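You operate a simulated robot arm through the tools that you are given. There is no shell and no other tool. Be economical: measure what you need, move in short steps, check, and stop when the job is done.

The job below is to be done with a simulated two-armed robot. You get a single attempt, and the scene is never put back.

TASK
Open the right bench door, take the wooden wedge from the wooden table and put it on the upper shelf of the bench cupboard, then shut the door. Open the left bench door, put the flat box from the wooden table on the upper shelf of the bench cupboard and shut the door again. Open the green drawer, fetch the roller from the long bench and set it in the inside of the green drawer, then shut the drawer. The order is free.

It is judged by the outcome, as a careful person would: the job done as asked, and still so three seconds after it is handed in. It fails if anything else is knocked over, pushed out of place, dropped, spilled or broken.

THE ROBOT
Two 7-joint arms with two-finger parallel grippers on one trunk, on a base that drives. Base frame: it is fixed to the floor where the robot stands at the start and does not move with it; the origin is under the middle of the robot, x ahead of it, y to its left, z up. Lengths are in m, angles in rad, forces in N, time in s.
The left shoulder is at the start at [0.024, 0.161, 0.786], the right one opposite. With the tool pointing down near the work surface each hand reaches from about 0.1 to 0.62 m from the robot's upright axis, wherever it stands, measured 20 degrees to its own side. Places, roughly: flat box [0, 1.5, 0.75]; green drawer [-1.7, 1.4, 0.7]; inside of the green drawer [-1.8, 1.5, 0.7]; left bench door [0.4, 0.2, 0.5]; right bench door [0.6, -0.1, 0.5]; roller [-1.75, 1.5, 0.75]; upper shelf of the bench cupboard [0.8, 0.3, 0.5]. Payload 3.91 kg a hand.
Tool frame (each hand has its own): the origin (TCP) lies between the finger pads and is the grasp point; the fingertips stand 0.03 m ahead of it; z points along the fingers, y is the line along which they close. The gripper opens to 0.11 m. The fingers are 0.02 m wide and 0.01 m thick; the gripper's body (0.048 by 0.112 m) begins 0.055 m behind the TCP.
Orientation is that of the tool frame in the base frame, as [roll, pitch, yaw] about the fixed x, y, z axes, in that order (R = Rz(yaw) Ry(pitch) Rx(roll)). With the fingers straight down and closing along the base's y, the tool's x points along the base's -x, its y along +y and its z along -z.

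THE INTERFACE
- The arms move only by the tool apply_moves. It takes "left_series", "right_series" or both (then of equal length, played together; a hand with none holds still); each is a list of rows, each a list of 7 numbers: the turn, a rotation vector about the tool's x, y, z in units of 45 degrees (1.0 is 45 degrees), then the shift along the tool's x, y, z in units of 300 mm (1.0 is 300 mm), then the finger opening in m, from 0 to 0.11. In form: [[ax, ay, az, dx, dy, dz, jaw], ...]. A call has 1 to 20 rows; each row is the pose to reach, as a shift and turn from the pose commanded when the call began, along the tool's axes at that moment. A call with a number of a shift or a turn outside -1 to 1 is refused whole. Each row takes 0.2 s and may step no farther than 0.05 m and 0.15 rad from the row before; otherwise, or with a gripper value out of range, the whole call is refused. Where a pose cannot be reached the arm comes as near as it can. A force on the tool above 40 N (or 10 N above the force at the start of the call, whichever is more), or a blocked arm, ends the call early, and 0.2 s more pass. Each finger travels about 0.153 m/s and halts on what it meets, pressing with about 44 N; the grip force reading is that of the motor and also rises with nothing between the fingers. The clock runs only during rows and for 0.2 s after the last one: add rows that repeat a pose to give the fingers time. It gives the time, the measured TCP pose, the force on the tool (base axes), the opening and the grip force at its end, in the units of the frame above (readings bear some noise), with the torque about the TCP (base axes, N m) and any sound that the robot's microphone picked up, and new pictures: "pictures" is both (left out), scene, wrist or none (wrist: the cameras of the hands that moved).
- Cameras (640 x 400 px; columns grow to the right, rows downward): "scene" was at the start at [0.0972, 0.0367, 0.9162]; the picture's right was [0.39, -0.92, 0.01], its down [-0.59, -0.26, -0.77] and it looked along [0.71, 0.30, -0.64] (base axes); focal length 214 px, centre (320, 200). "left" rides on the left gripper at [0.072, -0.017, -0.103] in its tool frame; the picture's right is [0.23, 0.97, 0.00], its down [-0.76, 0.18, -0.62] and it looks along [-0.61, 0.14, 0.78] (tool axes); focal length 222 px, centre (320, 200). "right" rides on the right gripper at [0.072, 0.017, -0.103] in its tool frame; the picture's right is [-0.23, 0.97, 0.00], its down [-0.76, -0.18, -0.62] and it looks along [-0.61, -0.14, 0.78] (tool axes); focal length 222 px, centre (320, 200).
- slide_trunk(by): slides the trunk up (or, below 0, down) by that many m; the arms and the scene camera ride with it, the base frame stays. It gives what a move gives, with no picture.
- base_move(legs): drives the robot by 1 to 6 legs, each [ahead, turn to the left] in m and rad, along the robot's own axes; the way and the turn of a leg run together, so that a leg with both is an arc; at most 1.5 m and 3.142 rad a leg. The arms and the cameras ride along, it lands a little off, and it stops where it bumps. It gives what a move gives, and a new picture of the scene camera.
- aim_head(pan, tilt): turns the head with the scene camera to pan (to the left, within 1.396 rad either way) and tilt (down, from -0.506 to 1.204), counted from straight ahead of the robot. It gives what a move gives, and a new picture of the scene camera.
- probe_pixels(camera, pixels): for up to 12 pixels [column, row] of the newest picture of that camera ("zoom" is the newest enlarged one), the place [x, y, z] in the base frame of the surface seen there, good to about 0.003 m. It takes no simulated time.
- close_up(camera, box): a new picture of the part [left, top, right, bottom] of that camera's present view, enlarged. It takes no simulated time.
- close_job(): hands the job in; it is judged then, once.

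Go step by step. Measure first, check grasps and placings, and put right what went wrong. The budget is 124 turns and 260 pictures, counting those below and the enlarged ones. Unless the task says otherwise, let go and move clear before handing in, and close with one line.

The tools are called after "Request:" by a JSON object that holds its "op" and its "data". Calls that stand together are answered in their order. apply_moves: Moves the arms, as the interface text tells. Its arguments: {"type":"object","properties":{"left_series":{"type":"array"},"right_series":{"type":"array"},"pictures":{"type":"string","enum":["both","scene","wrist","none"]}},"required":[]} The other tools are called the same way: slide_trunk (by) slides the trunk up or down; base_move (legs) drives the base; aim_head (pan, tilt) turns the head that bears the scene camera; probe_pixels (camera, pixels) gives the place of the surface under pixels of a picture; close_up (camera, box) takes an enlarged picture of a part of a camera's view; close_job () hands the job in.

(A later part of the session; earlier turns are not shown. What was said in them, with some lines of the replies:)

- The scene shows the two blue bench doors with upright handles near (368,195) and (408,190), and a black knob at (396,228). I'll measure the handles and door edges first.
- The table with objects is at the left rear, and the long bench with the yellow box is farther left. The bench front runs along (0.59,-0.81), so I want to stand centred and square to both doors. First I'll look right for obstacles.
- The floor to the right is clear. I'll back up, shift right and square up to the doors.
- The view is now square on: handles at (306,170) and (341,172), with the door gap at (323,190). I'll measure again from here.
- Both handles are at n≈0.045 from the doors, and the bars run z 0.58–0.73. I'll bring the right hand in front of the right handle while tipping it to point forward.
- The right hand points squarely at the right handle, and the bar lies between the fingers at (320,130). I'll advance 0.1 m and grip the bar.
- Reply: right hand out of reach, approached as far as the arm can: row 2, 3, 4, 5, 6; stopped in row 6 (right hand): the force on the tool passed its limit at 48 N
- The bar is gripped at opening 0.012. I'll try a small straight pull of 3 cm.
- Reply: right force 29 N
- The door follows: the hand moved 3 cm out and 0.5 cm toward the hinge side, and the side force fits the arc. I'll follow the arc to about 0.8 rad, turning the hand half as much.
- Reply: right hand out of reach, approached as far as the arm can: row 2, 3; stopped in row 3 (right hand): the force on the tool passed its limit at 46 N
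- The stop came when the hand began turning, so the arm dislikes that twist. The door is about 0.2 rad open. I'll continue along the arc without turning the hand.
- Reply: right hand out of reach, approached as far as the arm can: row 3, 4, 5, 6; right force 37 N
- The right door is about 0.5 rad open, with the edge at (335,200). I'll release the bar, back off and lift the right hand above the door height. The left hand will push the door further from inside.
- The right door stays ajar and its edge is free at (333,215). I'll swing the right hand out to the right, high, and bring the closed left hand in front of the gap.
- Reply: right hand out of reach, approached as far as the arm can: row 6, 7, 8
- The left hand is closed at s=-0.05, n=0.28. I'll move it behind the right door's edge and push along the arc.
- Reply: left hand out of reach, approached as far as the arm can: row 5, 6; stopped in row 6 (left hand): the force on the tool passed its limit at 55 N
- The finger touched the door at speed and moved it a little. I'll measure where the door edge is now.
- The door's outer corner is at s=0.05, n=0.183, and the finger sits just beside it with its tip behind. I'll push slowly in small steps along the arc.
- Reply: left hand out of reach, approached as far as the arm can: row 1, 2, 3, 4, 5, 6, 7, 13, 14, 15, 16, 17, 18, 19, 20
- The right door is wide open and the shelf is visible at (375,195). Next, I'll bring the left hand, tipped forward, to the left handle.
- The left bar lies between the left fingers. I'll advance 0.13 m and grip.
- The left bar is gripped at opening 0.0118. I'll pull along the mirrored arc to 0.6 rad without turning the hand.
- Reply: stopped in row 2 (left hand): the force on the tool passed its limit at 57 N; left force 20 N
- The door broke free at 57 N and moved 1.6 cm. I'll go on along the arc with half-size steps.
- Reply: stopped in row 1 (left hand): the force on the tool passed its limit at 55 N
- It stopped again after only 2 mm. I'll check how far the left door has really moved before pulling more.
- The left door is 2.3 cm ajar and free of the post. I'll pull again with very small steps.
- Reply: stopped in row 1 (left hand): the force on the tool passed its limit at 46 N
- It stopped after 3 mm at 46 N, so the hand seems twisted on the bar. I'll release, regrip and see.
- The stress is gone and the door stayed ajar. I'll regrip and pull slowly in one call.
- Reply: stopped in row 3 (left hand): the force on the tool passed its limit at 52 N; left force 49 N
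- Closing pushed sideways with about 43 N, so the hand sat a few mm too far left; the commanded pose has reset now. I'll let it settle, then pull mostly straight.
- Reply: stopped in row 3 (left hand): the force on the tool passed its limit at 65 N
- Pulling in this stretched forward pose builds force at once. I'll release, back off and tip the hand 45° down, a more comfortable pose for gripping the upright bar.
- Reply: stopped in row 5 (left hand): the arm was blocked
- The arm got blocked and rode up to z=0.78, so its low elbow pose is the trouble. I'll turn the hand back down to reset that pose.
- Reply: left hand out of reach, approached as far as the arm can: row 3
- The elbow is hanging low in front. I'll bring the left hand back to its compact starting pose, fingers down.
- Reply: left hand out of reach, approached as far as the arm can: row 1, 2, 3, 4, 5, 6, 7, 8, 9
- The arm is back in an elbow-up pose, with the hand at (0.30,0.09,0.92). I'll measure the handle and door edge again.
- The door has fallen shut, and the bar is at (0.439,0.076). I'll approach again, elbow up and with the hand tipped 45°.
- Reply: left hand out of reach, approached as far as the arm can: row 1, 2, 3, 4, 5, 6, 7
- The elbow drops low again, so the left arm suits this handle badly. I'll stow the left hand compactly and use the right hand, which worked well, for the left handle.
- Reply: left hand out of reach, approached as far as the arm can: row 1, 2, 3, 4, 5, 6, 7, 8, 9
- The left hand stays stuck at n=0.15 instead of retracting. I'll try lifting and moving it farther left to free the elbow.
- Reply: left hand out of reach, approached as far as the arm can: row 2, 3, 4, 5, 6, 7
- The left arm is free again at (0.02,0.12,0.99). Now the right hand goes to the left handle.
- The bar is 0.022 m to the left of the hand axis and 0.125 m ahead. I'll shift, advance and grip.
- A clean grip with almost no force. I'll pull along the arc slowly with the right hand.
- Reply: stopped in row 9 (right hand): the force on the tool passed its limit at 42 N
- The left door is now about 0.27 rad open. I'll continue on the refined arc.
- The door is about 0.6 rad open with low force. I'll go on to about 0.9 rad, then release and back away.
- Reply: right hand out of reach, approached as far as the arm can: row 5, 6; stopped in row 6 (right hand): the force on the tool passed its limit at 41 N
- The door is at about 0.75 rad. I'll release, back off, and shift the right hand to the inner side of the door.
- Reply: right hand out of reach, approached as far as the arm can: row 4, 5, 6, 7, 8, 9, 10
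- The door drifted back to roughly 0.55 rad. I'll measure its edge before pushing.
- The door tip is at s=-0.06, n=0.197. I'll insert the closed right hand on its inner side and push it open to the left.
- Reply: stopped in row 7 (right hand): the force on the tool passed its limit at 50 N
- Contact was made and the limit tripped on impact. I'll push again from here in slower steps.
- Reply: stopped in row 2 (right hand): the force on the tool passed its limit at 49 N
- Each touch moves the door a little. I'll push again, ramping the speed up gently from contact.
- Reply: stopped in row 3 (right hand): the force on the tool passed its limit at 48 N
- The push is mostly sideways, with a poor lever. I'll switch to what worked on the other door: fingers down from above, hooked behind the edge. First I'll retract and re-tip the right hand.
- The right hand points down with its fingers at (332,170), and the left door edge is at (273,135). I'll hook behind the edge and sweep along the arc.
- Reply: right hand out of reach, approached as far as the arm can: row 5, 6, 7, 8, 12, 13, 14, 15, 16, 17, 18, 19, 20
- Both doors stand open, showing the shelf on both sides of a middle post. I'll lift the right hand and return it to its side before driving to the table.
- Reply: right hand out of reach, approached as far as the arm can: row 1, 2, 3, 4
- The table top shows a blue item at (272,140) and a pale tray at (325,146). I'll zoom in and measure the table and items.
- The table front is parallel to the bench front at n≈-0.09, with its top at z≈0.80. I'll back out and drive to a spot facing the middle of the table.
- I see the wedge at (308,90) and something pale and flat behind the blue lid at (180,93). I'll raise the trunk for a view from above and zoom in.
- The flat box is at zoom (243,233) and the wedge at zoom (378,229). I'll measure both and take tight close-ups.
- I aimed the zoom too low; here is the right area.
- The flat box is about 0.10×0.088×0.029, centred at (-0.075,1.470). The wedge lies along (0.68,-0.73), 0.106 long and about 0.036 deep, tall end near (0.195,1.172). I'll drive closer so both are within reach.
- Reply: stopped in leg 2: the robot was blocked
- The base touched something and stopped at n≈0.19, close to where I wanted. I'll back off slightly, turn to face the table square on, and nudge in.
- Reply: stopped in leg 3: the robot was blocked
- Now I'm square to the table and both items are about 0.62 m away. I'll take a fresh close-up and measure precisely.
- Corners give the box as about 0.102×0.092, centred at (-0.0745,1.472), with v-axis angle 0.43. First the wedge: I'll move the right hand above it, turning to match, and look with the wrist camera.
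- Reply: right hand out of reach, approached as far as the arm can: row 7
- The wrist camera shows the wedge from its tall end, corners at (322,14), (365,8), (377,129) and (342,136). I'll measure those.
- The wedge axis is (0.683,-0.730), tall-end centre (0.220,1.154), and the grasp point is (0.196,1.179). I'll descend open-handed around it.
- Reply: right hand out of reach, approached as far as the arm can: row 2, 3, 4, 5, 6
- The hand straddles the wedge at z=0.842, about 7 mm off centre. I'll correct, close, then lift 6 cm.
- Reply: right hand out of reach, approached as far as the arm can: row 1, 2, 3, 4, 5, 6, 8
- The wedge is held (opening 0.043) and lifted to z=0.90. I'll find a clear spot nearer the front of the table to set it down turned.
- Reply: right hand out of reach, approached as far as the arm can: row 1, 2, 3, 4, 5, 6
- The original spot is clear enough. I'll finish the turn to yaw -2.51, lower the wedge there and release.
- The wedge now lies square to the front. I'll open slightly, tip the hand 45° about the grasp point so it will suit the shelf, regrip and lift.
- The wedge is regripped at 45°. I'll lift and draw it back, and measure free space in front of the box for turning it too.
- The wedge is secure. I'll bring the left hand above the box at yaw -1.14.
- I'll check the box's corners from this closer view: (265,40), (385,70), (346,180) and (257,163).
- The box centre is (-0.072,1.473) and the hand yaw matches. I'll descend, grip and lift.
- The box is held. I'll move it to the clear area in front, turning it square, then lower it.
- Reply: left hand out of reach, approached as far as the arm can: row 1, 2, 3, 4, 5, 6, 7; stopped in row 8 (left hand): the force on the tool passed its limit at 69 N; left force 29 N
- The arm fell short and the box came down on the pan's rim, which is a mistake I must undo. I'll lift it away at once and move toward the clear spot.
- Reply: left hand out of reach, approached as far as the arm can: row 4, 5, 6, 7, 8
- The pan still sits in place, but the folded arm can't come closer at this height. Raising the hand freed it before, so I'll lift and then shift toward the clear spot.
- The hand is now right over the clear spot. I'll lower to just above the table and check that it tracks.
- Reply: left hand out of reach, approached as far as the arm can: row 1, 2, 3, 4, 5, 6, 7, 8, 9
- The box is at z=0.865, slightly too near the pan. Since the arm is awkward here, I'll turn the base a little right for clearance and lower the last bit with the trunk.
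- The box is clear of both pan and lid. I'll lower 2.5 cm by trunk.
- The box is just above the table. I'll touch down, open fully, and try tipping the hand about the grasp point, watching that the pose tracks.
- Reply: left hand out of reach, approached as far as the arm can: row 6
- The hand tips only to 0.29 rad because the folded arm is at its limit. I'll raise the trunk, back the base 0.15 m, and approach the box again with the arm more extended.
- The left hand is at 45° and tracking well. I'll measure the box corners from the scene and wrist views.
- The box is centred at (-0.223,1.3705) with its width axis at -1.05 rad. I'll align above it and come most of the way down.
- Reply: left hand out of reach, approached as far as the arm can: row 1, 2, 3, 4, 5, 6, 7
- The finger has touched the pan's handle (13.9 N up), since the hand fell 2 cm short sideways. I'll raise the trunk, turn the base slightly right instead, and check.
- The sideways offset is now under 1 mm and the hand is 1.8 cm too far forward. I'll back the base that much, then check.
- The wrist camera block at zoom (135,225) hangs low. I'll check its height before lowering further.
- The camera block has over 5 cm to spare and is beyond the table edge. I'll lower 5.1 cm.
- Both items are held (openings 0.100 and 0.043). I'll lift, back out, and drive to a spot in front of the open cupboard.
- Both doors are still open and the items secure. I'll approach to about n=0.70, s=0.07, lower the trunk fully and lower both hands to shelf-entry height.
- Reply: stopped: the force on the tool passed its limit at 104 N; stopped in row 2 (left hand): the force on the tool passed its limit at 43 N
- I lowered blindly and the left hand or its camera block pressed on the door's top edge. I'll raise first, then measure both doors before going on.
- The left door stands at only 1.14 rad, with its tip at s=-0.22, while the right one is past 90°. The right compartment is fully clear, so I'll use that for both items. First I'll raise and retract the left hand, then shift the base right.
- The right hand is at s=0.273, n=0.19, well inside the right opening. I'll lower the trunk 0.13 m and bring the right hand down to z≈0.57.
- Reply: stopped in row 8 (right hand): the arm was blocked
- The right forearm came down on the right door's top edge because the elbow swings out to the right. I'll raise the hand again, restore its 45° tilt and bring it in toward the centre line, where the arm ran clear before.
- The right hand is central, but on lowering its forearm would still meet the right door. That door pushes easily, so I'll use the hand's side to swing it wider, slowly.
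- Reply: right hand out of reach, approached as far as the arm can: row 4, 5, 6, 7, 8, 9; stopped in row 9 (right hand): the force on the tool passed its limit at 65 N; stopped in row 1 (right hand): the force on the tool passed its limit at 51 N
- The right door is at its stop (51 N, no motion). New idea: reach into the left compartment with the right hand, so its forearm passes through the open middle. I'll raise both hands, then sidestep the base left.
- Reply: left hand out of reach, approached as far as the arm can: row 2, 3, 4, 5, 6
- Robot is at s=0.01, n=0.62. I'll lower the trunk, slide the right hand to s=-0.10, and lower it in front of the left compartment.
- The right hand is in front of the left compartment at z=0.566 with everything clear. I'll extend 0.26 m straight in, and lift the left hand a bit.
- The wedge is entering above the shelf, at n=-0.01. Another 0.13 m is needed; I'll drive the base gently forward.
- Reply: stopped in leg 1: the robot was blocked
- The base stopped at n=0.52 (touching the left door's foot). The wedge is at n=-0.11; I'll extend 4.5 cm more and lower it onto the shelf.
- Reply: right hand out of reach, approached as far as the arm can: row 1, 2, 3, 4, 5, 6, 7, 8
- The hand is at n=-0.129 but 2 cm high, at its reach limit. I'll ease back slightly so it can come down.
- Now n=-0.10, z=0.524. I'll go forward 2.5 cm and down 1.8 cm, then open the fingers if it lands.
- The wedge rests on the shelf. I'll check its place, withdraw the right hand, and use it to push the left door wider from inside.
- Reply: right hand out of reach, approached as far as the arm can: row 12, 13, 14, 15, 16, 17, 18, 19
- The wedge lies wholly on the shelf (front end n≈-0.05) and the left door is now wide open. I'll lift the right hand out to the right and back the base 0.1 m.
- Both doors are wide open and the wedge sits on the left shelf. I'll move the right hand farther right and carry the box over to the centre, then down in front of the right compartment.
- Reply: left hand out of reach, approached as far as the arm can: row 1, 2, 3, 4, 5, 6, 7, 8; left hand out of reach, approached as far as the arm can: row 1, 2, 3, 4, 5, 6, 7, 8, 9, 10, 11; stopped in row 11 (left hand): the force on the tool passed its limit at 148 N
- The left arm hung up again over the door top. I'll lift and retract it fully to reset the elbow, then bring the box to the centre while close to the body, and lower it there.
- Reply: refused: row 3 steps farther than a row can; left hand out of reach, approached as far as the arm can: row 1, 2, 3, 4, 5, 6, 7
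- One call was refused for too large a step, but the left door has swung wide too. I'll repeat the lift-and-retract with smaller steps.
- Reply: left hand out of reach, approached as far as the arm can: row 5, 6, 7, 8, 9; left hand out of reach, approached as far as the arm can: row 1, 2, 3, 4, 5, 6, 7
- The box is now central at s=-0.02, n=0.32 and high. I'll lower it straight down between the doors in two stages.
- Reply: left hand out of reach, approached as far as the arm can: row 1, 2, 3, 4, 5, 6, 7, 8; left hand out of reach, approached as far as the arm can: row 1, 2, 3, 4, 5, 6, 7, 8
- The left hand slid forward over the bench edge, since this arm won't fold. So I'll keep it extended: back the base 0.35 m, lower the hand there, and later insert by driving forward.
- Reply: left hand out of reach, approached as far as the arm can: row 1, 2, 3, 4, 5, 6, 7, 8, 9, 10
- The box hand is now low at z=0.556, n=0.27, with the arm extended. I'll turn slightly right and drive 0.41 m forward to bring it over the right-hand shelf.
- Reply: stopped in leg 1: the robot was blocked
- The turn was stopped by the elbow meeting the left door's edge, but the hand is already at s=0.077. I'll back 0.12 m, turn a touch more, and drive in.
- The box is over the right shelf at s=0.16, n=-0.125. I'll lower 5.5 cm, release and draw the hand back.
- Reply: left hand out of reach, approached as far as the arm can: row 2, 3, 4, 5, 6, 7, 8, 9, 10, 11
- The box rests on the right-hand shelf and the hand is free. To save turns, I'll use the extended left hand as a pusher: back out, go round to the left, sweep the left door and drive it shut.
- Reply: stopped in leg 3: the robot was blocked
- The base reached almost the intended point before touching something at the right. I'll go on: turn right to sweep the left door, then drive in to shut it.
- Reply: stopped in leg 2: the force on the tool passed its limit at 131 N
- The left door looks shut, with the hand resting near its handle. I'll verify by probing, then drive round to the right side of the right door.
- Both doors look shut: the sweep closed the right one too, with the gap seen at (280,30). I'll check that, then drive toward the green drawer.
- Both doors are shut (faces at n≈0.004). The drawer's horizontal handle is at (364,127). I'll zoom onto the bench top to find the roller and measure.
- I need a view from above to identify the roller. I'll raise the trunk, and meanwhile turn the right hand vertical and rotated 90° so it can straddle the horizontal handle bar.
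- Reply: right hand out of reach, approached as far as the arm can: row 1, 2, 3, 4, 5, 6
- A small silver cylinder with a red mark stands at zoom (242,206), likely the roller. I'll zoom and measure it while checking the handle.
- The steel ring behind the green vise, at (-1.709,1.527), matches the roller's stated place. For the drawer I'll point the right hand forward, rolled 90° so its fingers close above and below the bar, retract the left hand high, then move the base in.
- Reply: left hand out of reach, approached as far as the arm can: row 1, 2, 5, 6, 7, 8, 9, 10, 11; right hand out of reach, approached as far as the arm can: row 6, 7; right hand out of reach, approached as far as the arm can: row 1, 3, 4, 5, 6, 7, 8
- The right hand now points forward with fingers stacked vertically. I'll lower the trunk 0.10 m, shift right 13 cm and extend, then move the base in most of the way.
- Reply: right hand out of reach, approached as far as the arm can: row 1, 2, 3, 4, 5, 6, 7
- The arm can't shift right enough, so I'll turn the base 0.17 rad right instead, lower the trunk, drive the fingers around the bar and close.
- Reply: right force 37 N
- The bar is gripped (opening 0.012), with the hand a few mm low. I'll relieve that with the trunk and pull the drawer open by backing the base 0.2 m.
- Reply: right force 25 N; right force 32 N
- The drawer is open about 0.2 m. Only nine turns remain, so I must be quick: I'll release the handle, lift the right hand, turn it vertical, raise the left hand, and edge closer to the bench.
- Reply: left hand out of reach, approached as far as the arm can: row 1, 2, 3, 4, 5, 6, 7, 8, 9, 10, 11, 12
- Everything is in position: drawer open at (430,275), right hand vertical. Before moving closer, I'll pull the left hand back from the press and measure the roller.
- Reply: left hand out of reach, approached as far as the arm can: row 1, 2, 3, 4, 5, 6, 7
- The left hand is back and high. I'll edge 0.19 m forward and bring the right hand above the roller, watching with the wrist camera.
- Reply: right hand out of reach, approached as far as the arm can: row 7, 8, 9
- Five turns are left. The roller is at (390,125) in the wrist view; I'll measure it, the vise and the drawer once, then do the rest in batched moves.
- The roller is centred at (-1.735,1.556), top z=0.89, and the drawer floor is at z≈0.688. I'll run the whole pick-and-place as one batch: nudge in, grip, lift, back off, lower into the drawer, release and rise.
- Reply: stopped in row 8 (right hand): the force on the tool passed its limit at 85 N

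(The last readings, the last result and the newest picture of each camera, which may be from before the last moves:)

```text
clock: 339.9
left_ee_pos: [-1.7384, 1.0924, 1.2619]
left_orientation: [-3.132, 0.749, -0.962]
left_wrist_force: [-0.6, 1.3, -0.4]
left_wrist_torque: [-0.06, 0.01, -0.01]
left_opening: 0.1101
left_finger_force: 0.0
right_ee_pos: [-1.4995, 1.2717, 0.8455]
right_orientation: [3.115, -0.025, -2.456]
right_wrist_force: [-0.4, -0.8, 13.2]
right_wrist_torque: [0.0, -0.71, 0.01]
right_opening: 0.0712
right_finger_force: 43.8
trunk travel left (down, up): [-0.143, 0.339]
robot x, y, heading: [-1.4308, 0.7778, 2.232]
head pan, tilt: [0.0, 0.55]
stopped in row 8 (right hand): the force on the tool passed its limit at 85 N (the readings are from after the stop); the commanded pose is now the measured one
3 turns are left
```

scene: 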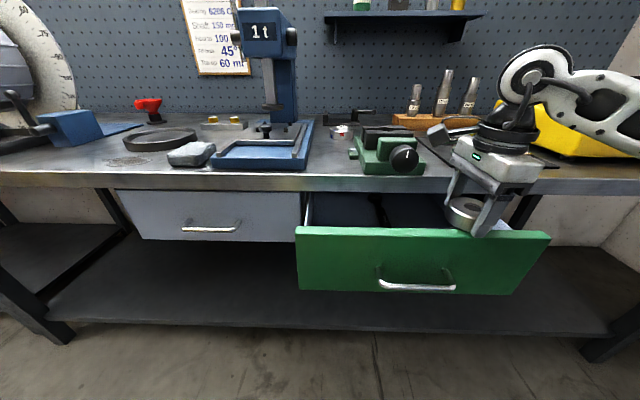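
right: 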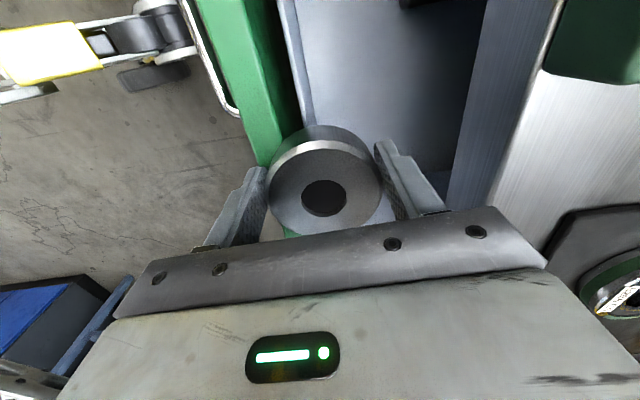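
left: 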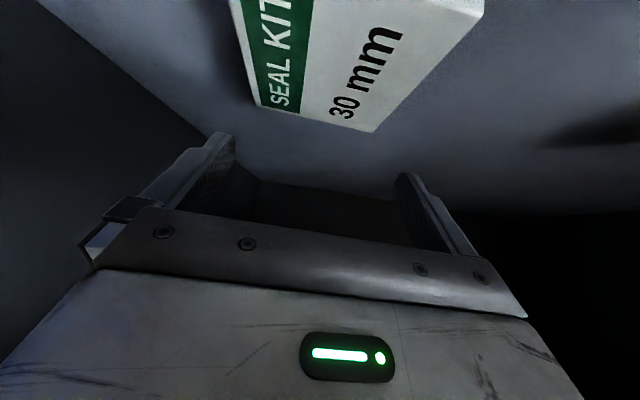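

The roller is gripped but caught the drawer's front panel because the hand is wide in that direction. I'll lift, turn the hand 90° so it is narrow front-to-back, move 4 cm inward, lower, release and rise.

Request:
{"op": "apply_moves", "data": {"right_series": [[0, 0, 0, 0, 0, -0.07, 0.04], [0, 0, 0, 0, 0, -0.14, 0.04], [0, 0, 0, 0, 0, -0.2, 0.04], [0, 0, -0.17, 0, 0, -0.2, 0.04], [0, 0, -0.34, 0, 0, -0.2, 0.04], [0, 0, -0.51, 0, 0, -0.2, 0.04], [0, 0, -0.68, 0, 0, -0.2, 0.04], [0, 0, -0.85, 0, 0, -0.2, 0.04], [0, 0, -1, 0, 0, -0.2, 0.04]], "pictures": "none"}}

Request:
{"op": "apply_moves", "data": {"right_series": [[0, 0, -0.17, 0, 0, 0, 0.04], [0, 0, -0.34, 0, 0, 0, 0.04], [0, 0, -0.51, 0, 0, 0, 0.04], [0, 0, -0.68, 0, 0, 0, 0.04], [0, 0, -0.85, 0, 0, 0, 0.04], [0, 0, -1, 0, 0, 0, 0.04]], "pictures": "none"}}

Request:
{"op": "apply_moves", "data": {"right_series": [[0, 0, 0, -0.07, 0.015, 0, 0.04], [0, 0, 0, -0.133, 0.03, 0, 0.04], [0, 0, 0, -0.133, 0.03, 0.14, 0.04], [0, 0, 0, -0.133, 0.03, 0.28, 0.04], [0, 0, 0, -0.133, 0.03, 0.4, 0.04], [0, 0, 0, -0.133, 0.03, 0.5, 0.04], [0, 0, 0, -0.133, 0.03, 0.58, 0.04], [0, 0, 0, -0.133, 0.03, 0.58, 0.07], [0, 0, 0, -0.133, 0.03, 0.58, 0.09], [0, 0, 0, -0.133, 0.03, 0.58, 0.09], [0, 0, 0, -0.133, 0.03, 0.45, 0.09], [0, 0, 0, -0.133, 0.03, 0.3, 0.09], [0, 0, 0, -0.133, 0.03, 0.15, 0.09], [0, 0, 0, -0.133, 0.03, 0, 0.09], [0, 0, 0, -0.133, 0.03, -0.12, 0.09]], "pictures": "both"}}

```text
clock: 341.9
left_ee_pos: [-1.7378, 1.0937, 1.2612]
left_orientation: [-3.131, 0.746, -0.963]
left_wrist_force: [0.8, 0.2, -0.8]
left_wrist_torque: [-0.02, 0.05, 0.01]
left_opening: 0.1098
left_finger_force: 0.1
right_ee_pos: [-1.4979, 1.2703, 0.9016]
right_orientation: [3.109, -0.003, -1.668]
right_wrist_force: [0.0, -0.4, -7.3]
right_wrist_torque: [-0.04, 0.01, -0.03]
right_opening: 0.0707
right_finger_force: 44.0
trunk travel left (down, up): [-0.143, 0.339]
robot x, y, heading: [-1.4329, 0.7699, 2.224]
head pan, tilt: [0.0, 0.55]
```

```text
clock: 343.3
left_ee_pos: [-1.7367, 1.0922, 1.2607]
left_orientation: [-3.131, 0.746, -0.965]
left_wrist_force: [0.3, -0.9, 0.5]
left_wrist_torque: [-0.02, -0.01, -0.02]
left_opening: 0.11
left_finger_force: 0.1
right_ee_pos: [-1.4971, 1.2718, 0.9019]
right_orientation: [3.115, 0.02, -0.884]
right_wrist_force: [0.0, 0.5, -6.4]
right_wrist_torque: [-0.04, 0.0, 0.05]
right_opening: 0.0707
right_finger_force: 44.0
trunk travel left (down, up): [-0.143, 0.339]
robot x, y, heading: [-1.4318, 0.7758, 2.23]
head pan, tilt: [0.0, 0.55]
```

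```text
clock: 346.5
left_ee_pos: [-1.7377, 1.0924, 1.2611]
left_orientation: [-3.132, 0.749, -0.963]
left_wrist_force: [0.3, 0.1, -0.2]
left_wrist_torque: [0.05, 0.0, 0.0]
left_opening: 0.1102
left_finger_force: 0.0
right_ee_pos: [-1.5255, 1.2925, 0.9396]
right_orientation: [3.117, 0.02, -0.888]
right_wrist_force: [0.1, 0.0, -0.2]
right_wrist_torque: [0.04, -0.02, 0.02]
right_opening: 0.09
right_finger_force: 0.0
trunk travel left (down, up): [-0.143, 0.339]
robot x, y, heading: [-1.4355, 0.7735, 2.233]
head pan, tilt: [0.0, 0.55]
2 turns are left
```

scene: 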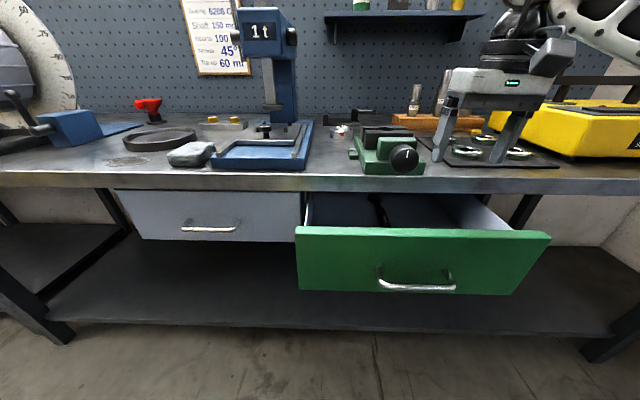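
right: 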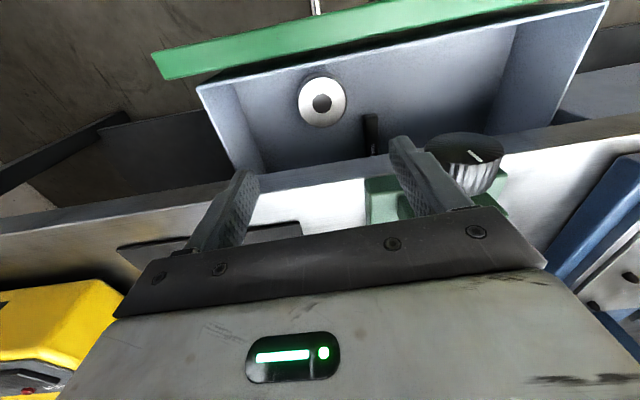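

The roller now lies in the drawer (wrist view at (322,100)). With two turns left, I'll back off, lower the closed hand in front of the handle, push the drawer shut and back clear.

Request:
{"op": "base_move", "data": {"legs": [[-0.3, 0]]}}

Request:
{"op": "apply_moves", "data": {"right_series": [[0, 0, 0, 0, 0.06, 0.0, 0.06], [0, 0, 0, 0, 0.15, 0.1, 0.03], [0, 0, 0, 0, 0.22, 0.22, 0], [0, 0, 0, 0, 0.293, 0.34, 0], [0, 0, 0, 0, 0.293, 0.46, 0], [0, 0, 0, 0, 0.293, 0.58, 0], [0, 0, 0, 0, 0.293, 0.682, 0], [0, 0, 0, 0, 0.293, 0.682, 0]], "pictures": "none"}}

Request:
{"op": "base_move", "data": {"legs": [[0.318, 0]]}}

Request:
{"op": "base_move", "data": {"legs": [[0.08, 0]]}}

Request:
{"op": "base_move", "data": {"legs": [[0.05, 0]]}}

Request:
{"op": "base_move", "data": {"legs": [[-0.15, 0]]}}

```text
clock: 348.5
left_ee_pos: [-1.5557, 0.8564, 1.2601]
left_orientation: [-3.132, 0.749, -0.962]
left_wrist_force: [0.7, 0.4, 0.4]
left_wrist_torque: [0.0, -0.03, -0.01]
left_opening: 0.1096
left_finger_force: 0.1
right_ee_pos: [-1.3461, 1.0578, 0.9401]
right_orientation: [3.115, 0.02, -0.883]
right_wrist_force: [-0.4, -0.5, -0.9]
right_wrist_torque: [-0.04, 0.02, -0.02]
right_opening: 0.09
right_finger_force: 0.0
trunk travel left (down, up): [-0.143, 0.339]
robot x, y, heading: [-1.2481, 0.5411, 2.231]
head pan, tilt: [0.0, 0.55]
```

scene: 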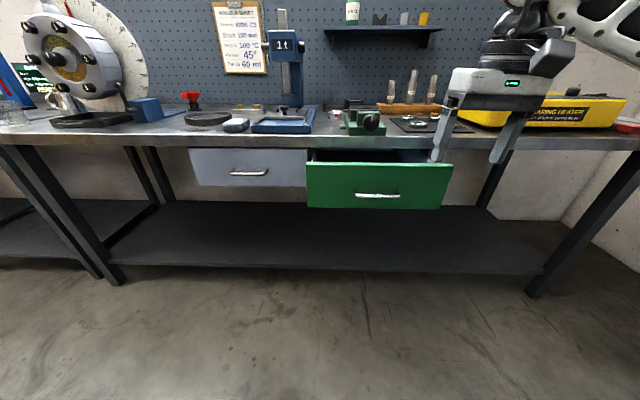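

```text
clock: 350.3
left_ee_pos: [-1.5559, 0.8554, 1.2609]
left_orientation: [-3.132, 0.749, -0.963]
left_wrist_force: [0.3, -0.1, -1.0]
left_wrist_torque: [0.0, 0.05, 0.0]
left_opening: 0.1098
left_finger_force: 0.1
right_ee_pos: [-1.4194, 0.9995, 0.7352]
right_orientation: [3.114, 0.02, -0.884]
right_wrist_force: [0.7, 0.3, -0.1]
right_wrist_torque: [-0.01, -0.01, 0.0]
right_opening: 0.0002
right_finger_force: 37.8
trunk travel left (down, up): [-0.143, 0.339]
robot x, y, heading: [-1.252, 0.5388, 2.235]
head pan, tilt: [0.0, 0.55]
```

```text
clock: 352.3
left_ee_pos: [-1.7296, 1.0829, 1.2606]
left_orientation: [-3.13, 0.746, -0.961]
left_wrist_force: [0.6, -0.1, 0.0]
left_wrist_torque: [0.0, 0.01, 0.03]
left_opening: 0.11
left_finger_force: 0.0
right_ee_pos: [-1.5876, 1.2174, 0.735]
right_orientation: [3.122, 0.011, -0.861]
right_wrist_force: [-0.3, 0.7, -0.1]
right_wrist_torque: [0.02, 0.02, 0.02]
right_opening: 0.0001
right_finger_force: 37.0
trunk travel left (down, up): [-0.143, 0.339]
robot x, y, heading: [-1.425, 0.7645, 2.222]
head pan, tilt: [0.0, 0.55]
stopped in leg 1: the robot was blocked; the commanded pose is now the measured one
```

scene: 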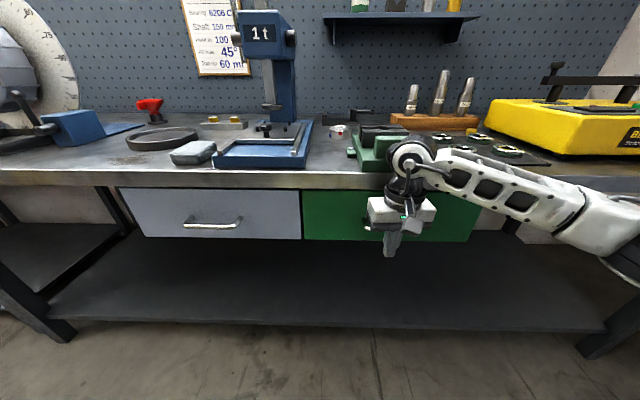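

```text
clock: 353.0
left_ee_pos: [-1.731, 1.0846, 1.2619]
left_orientation: [-3.13, 0.744, -0.962]
left_wrist_force: [0.8, 0.1, -0.1]
left_wrist_torque: [0.0, 0.0, -0.04]
left_opening: 0.1098
left_finger_force: 0.1
right_ee_pos: [-1.5879, 1.216, 0.7353]
right_orientation: [3.124, 0.005, -0.85]
right_wrist_force: [0.2, -0.2, 0.0]
right_wrist_torque: [-0.01, 0.0, -0.02]
right_opening: 0.0001
right_finger_force: 37.8
trunk travel left (down, up): [-0.143, 0.339]
robot x, y, heading: [-1.427, 0.7674, 2.22]
head pan, tilt: [0.0, 0.55]
stopped in leg 1: the robot was blocked; the commanded pose is now the measured one
```

scene: 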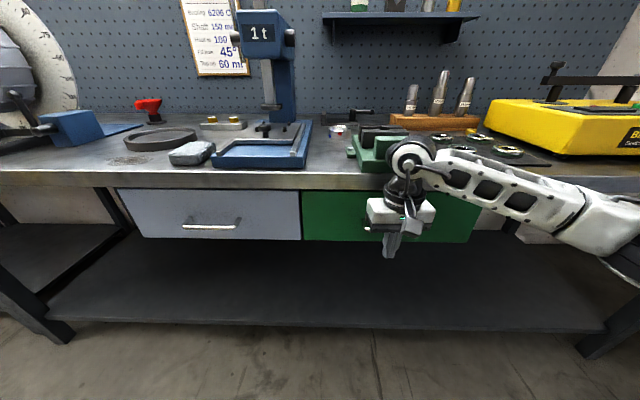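

```text
clock: 353.7
left_ee_pos: [-1.7319, 1.0857, 1.2593]
left_orientation: [-3.131, 0.745, -0.961]
left_wrist_force: [0.9, -0.2, -0.4]
left_wrist_torque: [0.02, 0.01, 0.01]
left_opening: 0.11
left_finger_force: 0.0
right_ee_pos: [-1.588, 1.2159, 0.7344]
right_orientation: [3.127, 0.004, -0.843]
right_wrist_force: [-0.2, 0.8, -1.0]
right_wrist_torque: [0.01, 0.05, 0.0]
right_opening: 0.0
right_finger_force: 38.1
trunk travel left (down, up): [-0.143, 0.339]
robot x, y, heading: [-1.4245, 0.7718, 2.219]
head pan, tilt: [0.0, 0.55]
stopped in leg 1: the robot was blocked; the commanded pose is now the measured one
```

scene: 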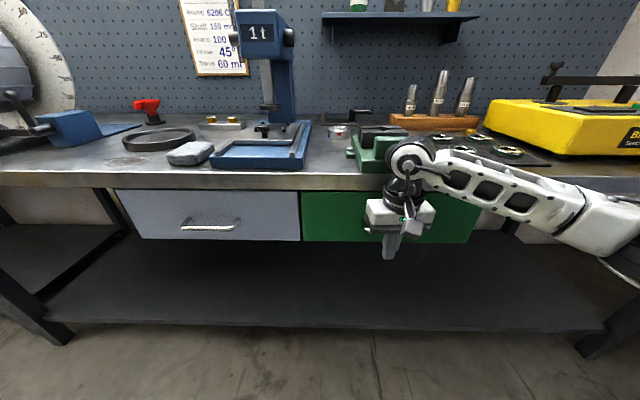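

```text
clock: 355.1
left_ee_pos: [-1.6434, 0.9697, 1.2591]
left_orientation: [-3.13, 0.743, -0.96]
left_wrist_force: [-0.4, 0.9, 0.3]
left_wrist_torque: [0.04, -0.02, 0.02]
left_opening: 0.11
left_finger_force: 0.2
right_ee_pos: [-1.498, 1.0982, 0.7328]
right_orientation: [3.125, 0.001, -0.844]
right_wrist_force: [0.5, 0.8, 0.1]
right_wrist_torque: [0.0, -0.02, 0.05]
right_opening: 0.0002
right_finger_force: 37.4
trunk travel left (down, up): [-0.143, 0.339]
robot x, y, heading: [-1.335, 0.6506, 2.224]
head pan, tilt: [0.0, 0.55]
1 turns are left
```

scene: 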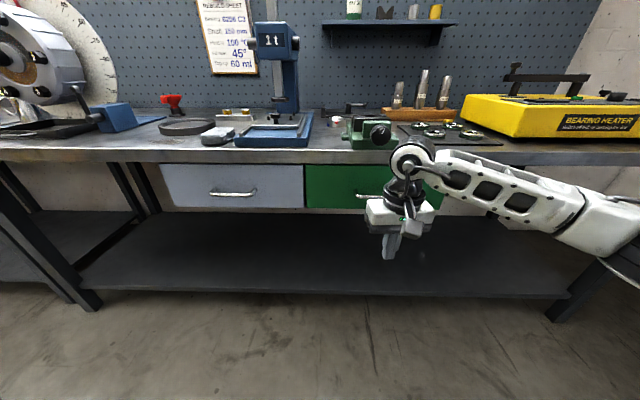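

The last picture shows the green drawer level with the grey one beside it and the hand backed clear. This is my last turn, so I'm handing the job in.

Request:
{"op": "close_job", "data": {}}

```text
The job is handed in.
```

The job is handed in: the wedge and the flat box are on the upper shelf with both doors shut, and the roller is in the green drawer, which is pushed shut and looks flush in the last picture. I put the box through the right door opening, not the left. While turning the box on the wooden table I pressed it onto the pan's rim with about 69 N, and a finger later touched the pan's handle. The pan looked unmoved afterwards.
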